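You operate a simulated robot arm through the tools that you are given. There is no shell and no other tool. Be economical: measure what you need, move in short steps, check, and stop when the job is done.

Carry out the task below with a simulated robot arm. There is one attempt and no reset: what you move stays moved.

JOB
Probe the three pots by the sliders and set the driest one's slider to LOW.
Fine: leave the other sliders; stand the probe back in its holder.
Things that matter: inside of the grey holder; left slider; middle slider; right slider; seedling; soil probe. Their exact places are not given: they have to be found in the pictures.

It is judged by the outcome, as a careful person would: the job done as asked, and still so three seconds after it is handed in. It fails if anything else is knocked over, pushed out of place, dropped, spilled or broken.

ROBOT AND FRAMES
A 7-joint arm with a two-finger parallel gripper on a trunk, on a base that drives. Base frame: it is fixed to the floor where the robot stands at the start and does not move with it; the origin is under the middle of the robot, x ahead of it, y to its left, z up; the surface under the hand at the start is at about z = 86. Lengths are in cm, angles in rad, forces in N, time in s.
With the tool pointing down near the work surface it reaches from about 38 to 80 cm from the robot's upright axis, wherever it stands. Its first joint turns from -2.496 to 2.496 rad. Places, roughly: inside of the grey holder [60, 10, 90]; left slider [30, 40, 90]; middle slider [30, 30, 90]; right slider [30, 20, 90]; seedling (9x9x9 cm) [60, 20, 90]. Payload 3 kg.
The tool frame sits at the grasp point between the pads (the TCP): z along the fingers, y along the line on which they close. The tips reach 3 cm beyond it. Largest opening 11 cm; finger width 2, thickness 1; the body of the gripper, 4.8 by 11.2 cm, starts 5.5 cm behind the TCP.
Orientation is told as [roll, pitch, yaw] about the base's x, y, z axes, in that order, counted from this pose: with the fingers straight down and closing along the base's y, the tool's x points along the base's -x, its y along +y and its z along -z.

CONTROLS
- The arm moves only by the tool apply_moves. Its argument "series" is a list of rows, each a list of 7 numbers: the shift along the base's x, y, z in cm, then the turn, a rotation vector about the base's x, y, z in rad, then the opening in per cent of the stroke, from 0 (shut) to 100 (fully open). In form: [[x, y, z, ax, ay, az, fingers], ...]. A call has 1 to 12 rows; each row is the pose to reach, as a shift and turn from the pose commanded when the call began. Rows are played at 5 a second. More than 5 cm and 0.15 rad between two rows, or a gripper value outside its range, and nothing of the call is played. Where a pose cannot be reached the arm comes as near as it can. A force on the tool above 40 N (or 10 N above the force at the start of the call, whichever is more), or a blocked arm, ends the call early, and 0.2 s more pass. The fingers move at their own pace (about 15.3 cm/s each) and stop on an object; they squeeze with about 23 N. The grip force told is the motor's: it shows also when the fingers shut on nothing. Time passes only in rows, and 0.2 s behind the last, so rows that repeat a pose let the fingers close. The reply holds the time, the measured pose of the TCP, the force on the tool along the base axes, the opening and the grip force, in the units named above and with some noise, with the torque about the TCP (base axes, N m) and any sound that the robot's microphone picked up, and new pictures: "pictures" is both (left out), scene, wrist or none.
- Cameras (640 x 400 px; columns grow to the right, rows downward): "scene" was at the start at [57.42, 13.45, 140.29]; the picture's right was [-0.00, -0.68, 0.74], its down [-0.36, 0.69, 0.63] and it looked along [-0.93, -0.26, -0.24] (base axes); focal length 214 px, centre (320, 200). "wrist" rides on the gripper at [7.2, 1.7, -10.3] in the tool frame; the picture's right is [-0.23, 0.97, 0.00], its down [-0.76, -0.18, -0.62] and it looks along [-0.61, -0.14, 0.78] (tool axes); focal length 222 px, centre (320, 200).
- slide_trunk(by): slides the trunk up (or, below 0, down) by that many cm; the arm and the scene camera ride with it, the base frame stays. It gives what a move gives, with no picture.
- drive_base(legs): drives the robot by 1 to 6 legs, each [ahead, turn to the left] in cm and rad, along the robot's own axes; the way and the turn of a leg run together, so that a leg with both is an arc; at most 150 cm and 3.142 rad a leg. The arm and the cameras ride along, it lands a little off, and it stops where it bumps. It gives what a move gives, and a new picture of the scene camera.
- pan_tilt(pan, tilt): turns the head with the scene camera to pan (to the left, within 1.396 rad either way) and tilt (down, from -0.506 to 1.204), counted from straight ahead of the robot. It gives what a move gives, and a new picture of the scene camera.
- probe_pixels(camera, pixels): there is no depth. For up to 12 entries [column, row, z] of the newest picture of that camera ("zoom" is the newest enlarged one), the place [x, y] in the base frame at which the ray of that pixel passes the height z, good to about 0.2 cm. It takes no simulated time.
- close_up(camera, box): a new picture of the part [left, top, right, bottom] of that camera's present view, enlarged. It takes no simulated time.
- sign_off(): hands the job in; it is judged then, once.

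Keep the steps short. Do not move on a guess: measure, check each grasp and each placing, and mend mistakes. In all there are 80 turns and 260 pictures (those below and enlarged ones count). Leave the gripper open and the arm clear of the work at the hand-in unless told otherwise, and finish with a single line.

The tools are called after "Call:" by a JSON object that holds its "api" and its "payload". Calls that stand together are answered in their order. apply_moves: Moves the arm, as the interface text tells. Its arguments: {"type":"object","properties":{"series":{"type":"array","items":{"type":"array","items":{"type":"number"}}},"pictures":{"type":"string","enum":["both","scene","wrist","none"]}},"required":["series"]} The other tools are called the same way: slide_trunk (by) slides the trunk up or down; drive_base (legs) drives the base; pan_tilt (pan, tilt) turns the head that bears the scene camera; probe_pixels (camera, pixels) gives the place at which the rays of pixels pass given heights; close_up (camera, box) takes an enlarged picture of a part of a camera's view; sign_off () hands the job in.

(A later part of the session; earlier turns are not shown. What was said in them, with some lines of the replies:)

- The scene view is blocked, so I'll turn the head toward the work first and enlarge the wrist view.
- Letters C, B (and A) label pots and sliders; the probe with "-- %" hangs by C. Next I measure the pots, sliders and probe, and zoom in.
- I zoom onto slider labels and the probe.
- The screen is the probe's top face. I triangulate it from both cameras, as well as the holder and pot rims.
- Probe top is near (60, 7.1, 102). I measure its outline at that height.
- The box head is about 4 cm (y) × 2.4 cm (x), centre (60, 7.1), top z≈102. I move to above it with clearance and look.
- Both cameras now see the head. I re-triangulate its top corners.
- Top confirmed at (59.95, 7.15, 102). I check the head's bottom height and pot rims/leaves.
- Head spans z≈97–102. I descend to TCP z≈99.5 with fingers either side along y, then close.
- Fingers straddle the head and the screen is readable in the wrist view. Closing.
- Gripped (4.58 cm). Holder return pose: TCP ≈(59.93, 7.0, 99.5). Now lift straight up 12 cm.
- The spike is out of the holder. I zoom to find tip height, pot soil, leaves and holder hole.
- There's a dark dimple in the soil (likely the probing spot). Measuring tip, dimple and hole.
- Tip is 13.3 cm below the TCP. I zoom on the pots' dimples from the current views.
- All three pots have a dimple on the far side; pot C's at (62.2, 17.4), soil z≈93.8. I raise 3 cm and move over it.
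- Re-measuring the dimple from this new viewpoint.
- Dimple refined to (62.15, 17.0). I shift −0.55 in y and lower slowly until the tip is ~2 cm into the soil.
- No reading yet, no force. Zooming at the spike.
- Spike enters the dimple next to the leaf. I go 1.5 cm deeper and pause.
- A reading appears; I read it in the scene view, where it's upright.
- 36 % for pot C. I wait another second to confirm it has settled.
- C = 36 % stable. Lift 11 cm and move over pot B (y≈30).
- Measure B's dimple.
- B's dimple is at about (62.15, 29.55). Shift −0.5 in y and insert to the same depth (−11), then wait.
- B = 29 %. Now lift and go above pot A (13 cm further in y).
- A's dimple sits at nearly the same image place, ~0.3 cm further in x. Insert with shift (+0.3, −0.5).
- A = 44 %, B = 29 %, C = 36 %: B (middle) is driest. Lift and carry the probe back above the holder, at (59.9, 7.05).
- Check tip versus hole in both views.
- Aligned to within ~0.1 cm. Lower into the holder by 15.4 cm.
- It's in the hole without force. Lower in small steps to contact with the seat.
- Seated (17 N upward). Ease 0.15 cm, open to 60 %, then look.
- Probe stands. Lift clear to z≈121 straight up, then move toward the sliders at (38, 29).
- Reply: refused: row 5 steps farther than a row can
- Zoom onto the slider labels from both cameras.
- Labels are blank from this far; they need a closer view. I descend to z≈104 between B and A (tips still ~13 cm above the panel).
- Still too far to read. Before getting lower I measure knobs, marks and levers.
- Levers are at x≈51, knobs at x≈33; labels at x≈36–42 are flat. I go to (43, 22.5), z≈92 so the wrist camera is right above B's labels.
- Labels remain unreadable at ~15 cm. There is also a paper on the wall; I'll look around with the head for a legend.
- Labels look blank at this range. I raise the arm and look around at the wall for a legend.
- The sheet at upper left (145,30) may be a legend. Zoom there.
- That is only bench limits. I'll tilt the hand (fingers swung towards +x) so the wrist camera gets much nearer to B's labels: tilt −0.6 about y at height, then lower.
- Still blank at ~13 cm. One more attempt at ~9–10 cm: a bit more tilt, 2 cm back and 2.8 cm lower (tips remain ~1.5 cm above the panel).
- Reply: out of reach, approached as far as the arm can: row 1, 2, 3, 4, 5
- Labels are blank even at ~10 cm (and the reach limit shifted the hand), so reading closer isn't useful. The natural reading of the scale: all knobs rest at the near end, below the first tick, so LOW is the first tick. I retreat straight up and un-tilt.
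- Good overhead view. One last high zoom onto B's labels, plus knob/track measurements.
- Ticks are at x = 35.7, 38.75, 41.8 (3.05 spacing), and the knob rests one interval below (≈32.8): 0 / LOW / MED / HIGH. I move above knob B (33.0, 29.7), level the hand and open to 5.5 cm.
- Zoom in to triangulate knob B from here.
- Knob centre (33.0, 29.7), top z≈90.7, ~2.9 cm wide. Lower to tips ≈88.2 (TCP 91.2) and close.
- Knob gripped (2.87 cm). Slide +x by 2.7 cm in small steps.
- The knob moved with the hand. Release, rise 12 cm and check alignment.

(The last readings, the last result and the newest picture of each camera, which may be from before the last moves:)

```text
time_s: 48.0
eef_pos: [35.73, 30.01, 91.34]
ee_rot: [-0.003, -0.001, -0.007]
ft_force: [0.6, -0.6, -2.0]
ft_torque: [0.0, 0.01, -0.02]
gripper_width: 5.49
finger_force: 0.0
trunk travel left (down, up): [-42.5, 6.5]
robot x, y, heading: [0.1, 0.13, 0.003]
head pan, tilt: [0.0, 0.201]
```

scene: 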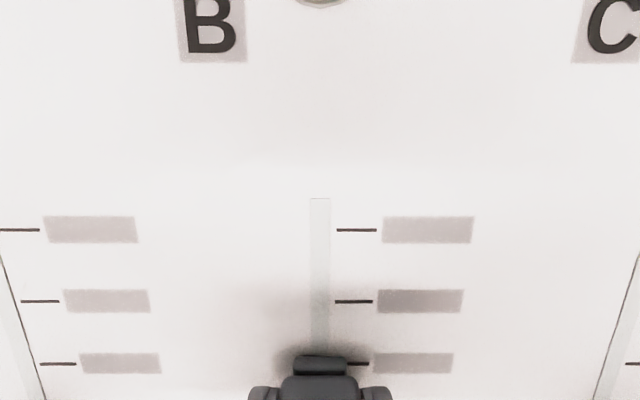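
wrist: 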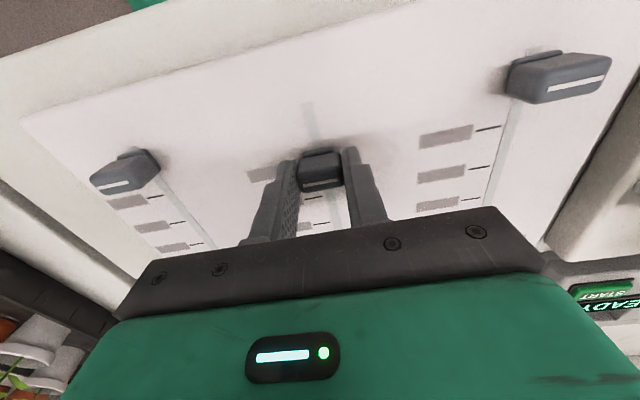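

I mistakenly put offsets in the first row; the knob may have been dragged. I rise and check.

Call:
{"api": "apply_moves", "payload": {"series": [[0, 0, 4, 0, 0, 0, 50], [0, 0, 8.5, 0, 0, 0, 50], [0, 0, 12, 0, 0, 0, 50], [0, 0, 12, 0, 0, 0, 50]]}}

Call:
{"api": "close_up", "payload": {"camera": "scene", "box": [260, 180, 420, 320]}}

Call:
{"api": "close_up", "payload": {"camera": "wrist", "box": [240, 80, 400, 180]}}

```text
time_s: 49.0
eef_pos: [35.72, 29.71, 103.22]
ee_rot: [-0.002, 0.0, -0.005]
ft_force: [-0.7, 0.1, 0.0]
ft_torque: [0.0, 0.03, 0.01]
gripper_width: 5.51
finger_force: 0.0
trunk travel left (down, up): [-42.5, 6.5]
robot x, y, heading: [0.03, 0.16, 0.002]
head pan, tilt: [0.0, 0.201]
```

scene: 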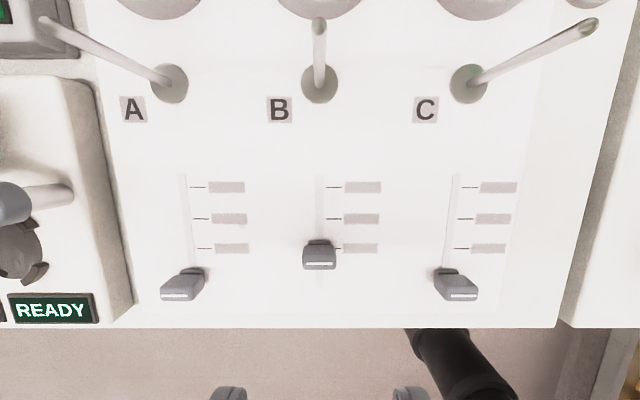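
wrist: 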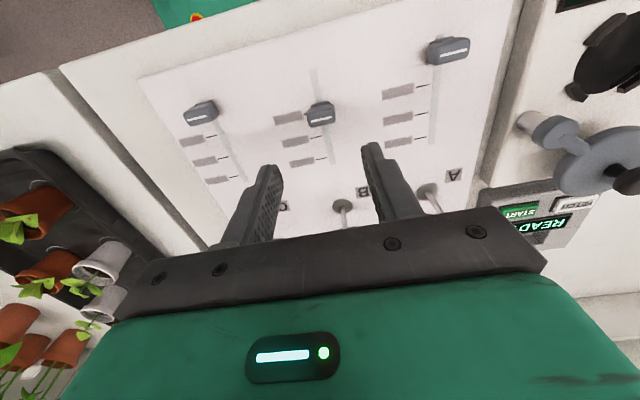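

```text
2.86 times, centred on (340, 250) of scene
```

zoom: 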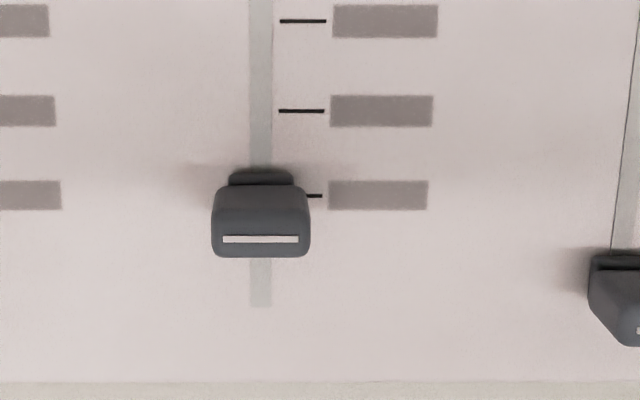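

```text
4.00 times, centred on (320, 130) of wrist
```

zoom: 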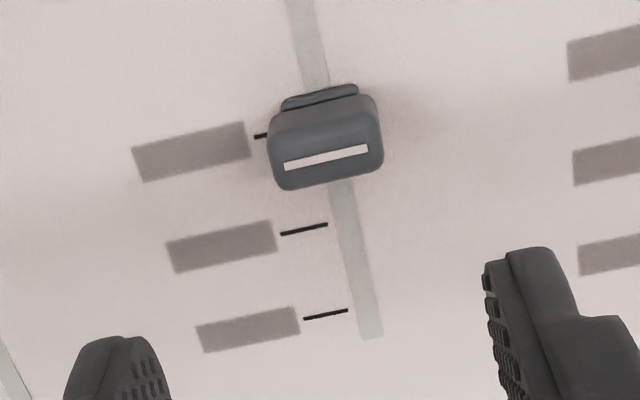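

Call:
{"api": "probe_pixels", "payload": {"camera": "scene", "pixels": [[319.4, 263.6, 90], [319.4, 263.6, 91], [319, 286.7, 86.5], [338, 248.5, 86.5], [337, 219, 86.5], [319, 175, 86.5], [319.6, 239.5, 86.8]]}}

Call:
{"api": "probe_pixels", "payload": {"camera": "wrist", "pixels": [[321.5, 119.5, 90], [321.5, 119.5, 91], [305, 113.8, 86.5], [316, 137.3, 86.5]]}}

```text
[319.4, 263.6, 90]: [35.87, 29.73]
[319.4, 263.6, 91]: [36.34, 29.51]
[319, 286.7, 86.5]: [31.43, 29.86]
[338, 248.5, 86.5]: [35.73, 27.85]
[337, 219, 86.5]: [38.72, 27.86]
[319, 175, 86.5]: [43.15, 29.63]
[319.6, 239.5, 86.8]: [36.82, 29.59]
```

```text
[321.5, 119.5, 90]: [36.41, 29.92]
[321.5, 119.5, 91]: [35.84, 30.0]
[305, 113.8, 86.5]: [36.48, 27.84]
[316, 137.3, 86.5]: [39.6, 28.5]
```

Wrist and scene disagree about the tick at z=86.5, so the panel height needs refining. I triangulate tick and track ends at several heights.

Call:
{"api": "close_up", "payload": {"camera": "wrist", "box": [270, 95, 350, 145]}}

Call:
{"api": "close_up", "payload": {"camera": "scene", "box": [290, 225, 370, 275]}}

Call:
{"api": "probe_pixels", "payload": {"camera": "wrist", "pixels": [[332.5, 164.5, 86], [332.5, 164.5, 87], [332.5, 164.5, 88], [304.5, 113.7, 86], [304.5, 113.7, 87], [304.5, 113.7, 88], [316, 137.3, 87], [316, 137.3, 88]]}}

Call:
{"api": "probe_pixels", "payload": {"camera": "scene", "pixels": [[319, 175, 86], [319, 175, 87], [319, 175, 88], [338, 248.5, 86], [338, 248.5, 87], [338, 248.5, 88], [337, 219, 87], [337, 219, 88]]}}

```text
8.00 times, centred on (310, 120) of wrist
```

zoom: 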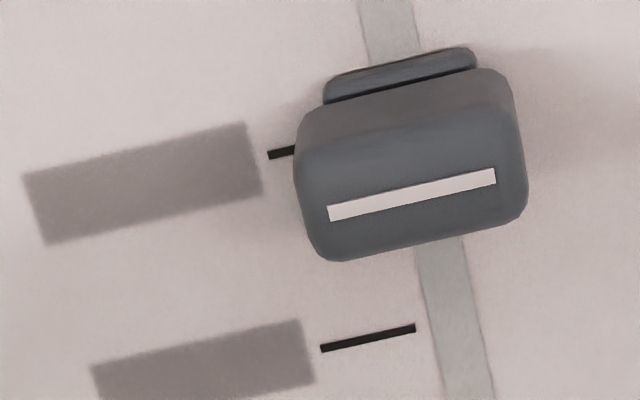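

```text
8.00 times, centred on (330, 250) of scene
```

zoom: 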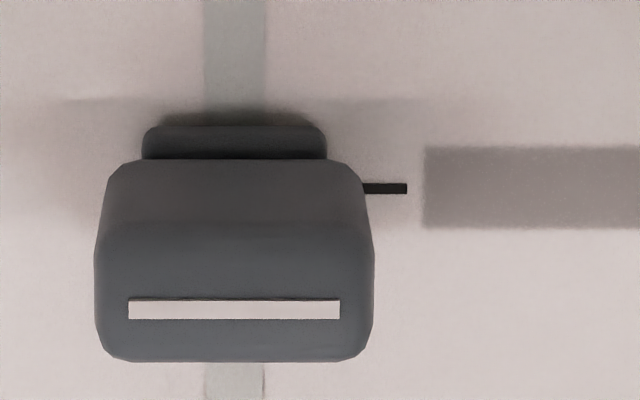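

```text
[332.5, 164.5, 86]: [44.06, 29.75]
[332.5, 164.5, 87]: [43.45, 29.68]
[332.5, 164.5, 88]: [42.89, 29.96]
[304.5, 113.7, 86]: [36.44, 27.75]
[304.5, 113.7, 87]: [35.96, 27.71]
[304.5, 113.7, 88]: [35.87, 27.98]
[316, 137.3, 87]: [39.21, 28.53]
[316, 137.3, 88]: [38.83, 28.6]
```

```text
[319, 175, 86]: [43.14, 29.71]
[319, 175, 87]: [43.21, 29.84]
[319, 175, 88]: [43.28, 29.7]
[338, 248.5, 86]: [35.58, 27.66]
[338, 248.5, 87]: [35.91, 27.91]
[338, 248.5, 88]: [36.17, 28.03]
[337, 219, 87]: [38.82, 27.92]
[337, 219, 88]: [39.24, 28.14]
```

At panel z≈87.2 the first tick is ≈36.0 and the knob centre ≈36.1, so it is aligned. Before trusting the tick order I try one closer read: the scene camera turns out to ride ~9 cm ahead of the hand, so tilting the hand +0.4 brings it close over B's labels.

Call:
{"api": "apply_moves", "payload": {"series": [[-2, -1, 2, 0, 0.1, 0, 0], [-4, -2, 2, 0, 0.2, 0, 0], [-6, -2.5, 2, 0, 0.3, 0, 0], [-7.2, -2.9, 2, 0, 0.4, 0, 0], [-7.2, -2.9, -2, 0, 0.4, 0, 0], [-7.2, -2.9, -6, 0, 0.4, 0, 0], [-7.2, -2.9, -6, 0, 0.4, 0, 0]]}}

```text
time_s: 50.5
eef_pos: [28.35, 26.94, 97.34]
ee_rot: [-0.002, 0.398, -0.005]
ft_force: [-0.1, -0.6, 0.3]
ft_torque: [0.0, -0.02, 0.01]
gripper_width: 0.0
finger_force: 22.7
trunk travel left (down, up): [-42.5, 6.5]
robot x, y, heading: [0.01, 0.12, -0.002]
head pan, tilt: [0.0, 0.201]
```

scene: 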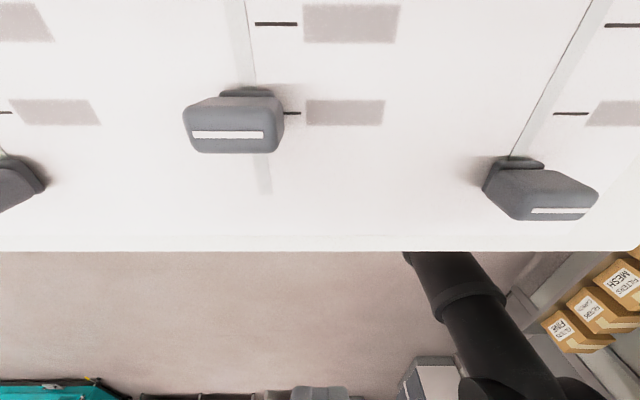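
wrist: 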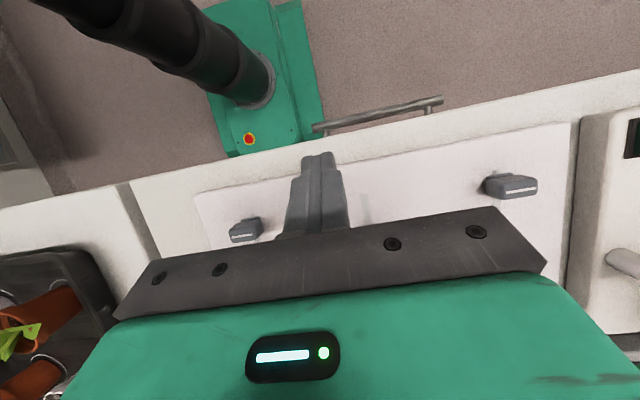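

It works. Tilt the head back a little and descend 5 cm more.

Call:
{"api": "apply_moves", "payload": {"series": [[0, 0, -2, 0, 0, 0, 0], [0, 0, -4, 0, 0, 0, 0], [0, 0, -5.2, 0, 0, 0, 0], [0, 0, -5.2, 0, 0, 0, 0]], "pictures": "none"}}

Call:
{"api": "pan_tilt", "payload": {"pan": 0.0, "tilt": -0.15}}

```text
time_s: 51.5
eef_pos: [28.35, 26.91, 92.22]
ee_rot: [-0.003, 0.4, -0.003]
ft_force: [-0.1, 0.4, 0.5]
ft_torque: [0.02, 0.01, -0.02]
gripper_width: 0.0
finger_force: 23.1
trunk travel left (down, up): [-42.5, 6.5]
robot x, y, heading: [0.14, 0.03, -0.005]
head pan, tilt: [0.0, 0.201]
```

```text
time_s: 52.4
eef_pos: [28.43, 26.98, 92.25]
ee_rot: [-0.004, 0.399, -0.007]
ft_force: [0.2, -0.4, 0.0]
ft_torque: [0.01, 0.01, -0.01]
gripper_width: 0.04
finger_force: 23.5
trunk travel left (down, up): [-42.5, 6.5]
robot x, y, heading: [0.04, -0.07, 0.0]
head pan, tilt: [0.0, -0.15]
```

scene: 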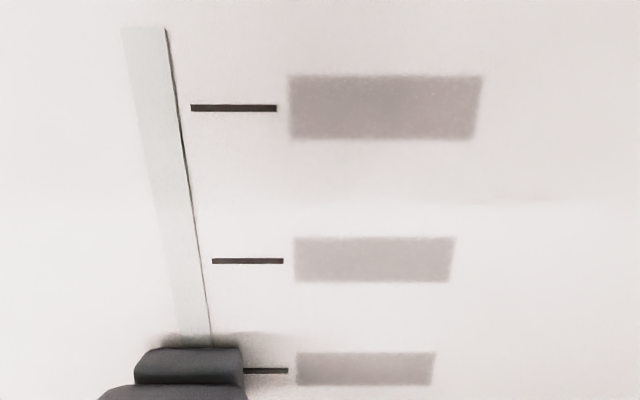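

Blank even at ~6 cm, so the labels carry no readable text; the first tick above the zero end is LOW by scale order, and the knob stands at that tick. Retreat upward, un-tilt and open the gripper.

Call:
{"api": "apply_moves", "payload": {"series": [[0, 0, 4, 0, 0, 0, 0], [0, 0, 8.5, 0, 0, 0, 0], [1, 0, 13, 0, -0.1, 0, 0], [3, 0, 17, 0, -0.2, 0, 30], [6, 0, 20, 0, -0.3, 0, 60], [9, 0, 23, 0, -0.4, 0, 100], [12, 0, 26, 0, -0.4, 0, 100], [14, 0, 28, 0, -0.4, 0, 100]], "pictures": "none"}}

Call:
{"api": "pan_tilt", "payload": {"pan": 0.0, "tilt": 0.2}}

Call:
{"api": "close_up", "payload": {"camera": "scene", "box": [160, 160, 440, 335]}}

```text
time_s: 54.2
eef_pos: [42.59, 27.06, 120.2]
ee_rot: [-0.001, -0.001, -0.005]
ft_force: [0.1, 0.2, 0.4]
ft_torque: [0.01, 0.02, 0.01]
gripper_width: 10.99
finger_force: 0.0
trunk travel left (down, up): [-42.5, 6.5]
robot x, y, heading: [-0.0, 0.03, -0.0]
head pan, tilt: [0.0, -0.15]
```

```text
time_s: 55.0
eef_pos: [42.39, 27.0, 120.17]
ee_rot: [-0.004, -0.001, -0.004]
ft_force: [0.2, 0.4, -0.1]
ft_torque: [0.0, 0.01, 0.0]
gripper_width: 11.01
finger_force: 0.1
trunk travel left (down, up): [-42.5, 6.5]
robot x, y, heading: [0.12, 0.33, -0.003]
head pan, tilt: [0.0, 0.201]
```

scene: 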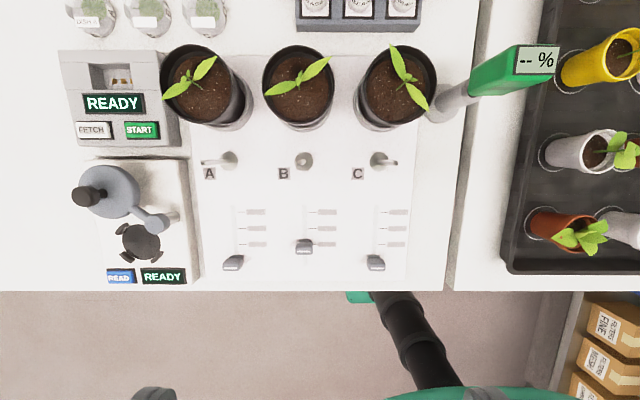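

```text
2.29 times, centred on (300, 248) of scene
```

zoom: 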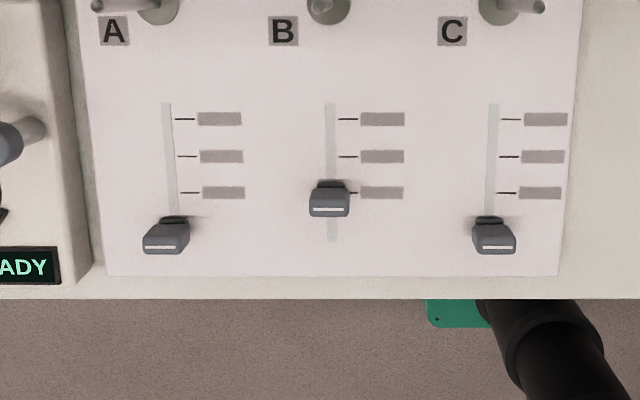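

Probe is in its holder, the A and C sliders unmoved. A precise check of knob B versus its tick.

Call:
{"api": "close_up", "payload": {"camera": "scene", "box": [280, 225, 400, 285]}}

Call:
{"api": "close_up", "payload": {"camera": "wrist", "box": [220, 0, 460, 150]}}

```text
5.33 times, centred on (340, 255) of scene
```

zoom: 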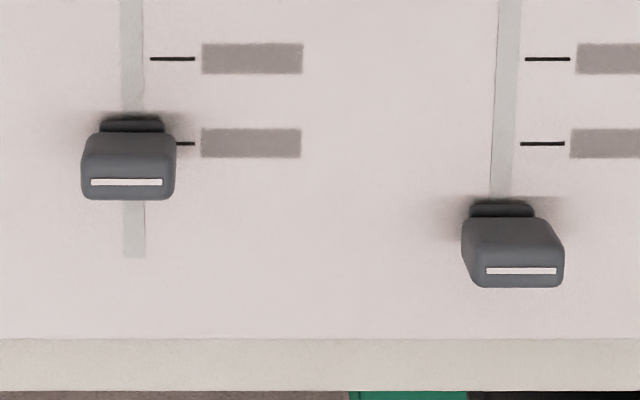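

```text
2.67 times, centred on (340, 75) of wrist
```

zoom: 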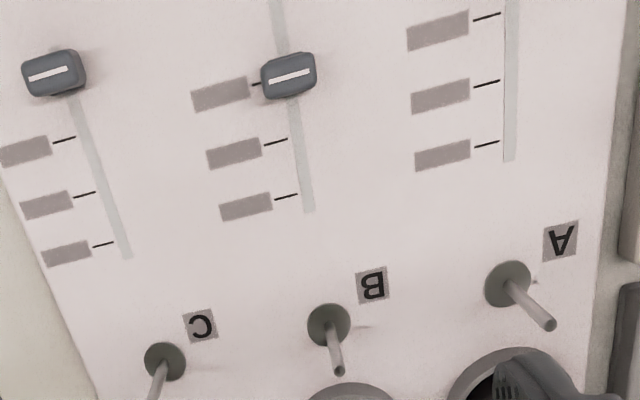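

Knob B sits at the first tick (centre ≈36.1 cm against a tick at ≈36.0 cm). A and C are untouched, the probe stands in its holder, and the gripper is open and clear. Handing in.

Call:
{"api": "sign_off", "payload": {}}

```text
The job is handed in.
```

The middle pot (B) is driest at 29 % (A 44 %, C 36 %), so I set its slider to the first mark as LOW, inferred from its position because the labels were unreadable even at about 6 cm; the other sliders are untouched and the probe is back in its holder.
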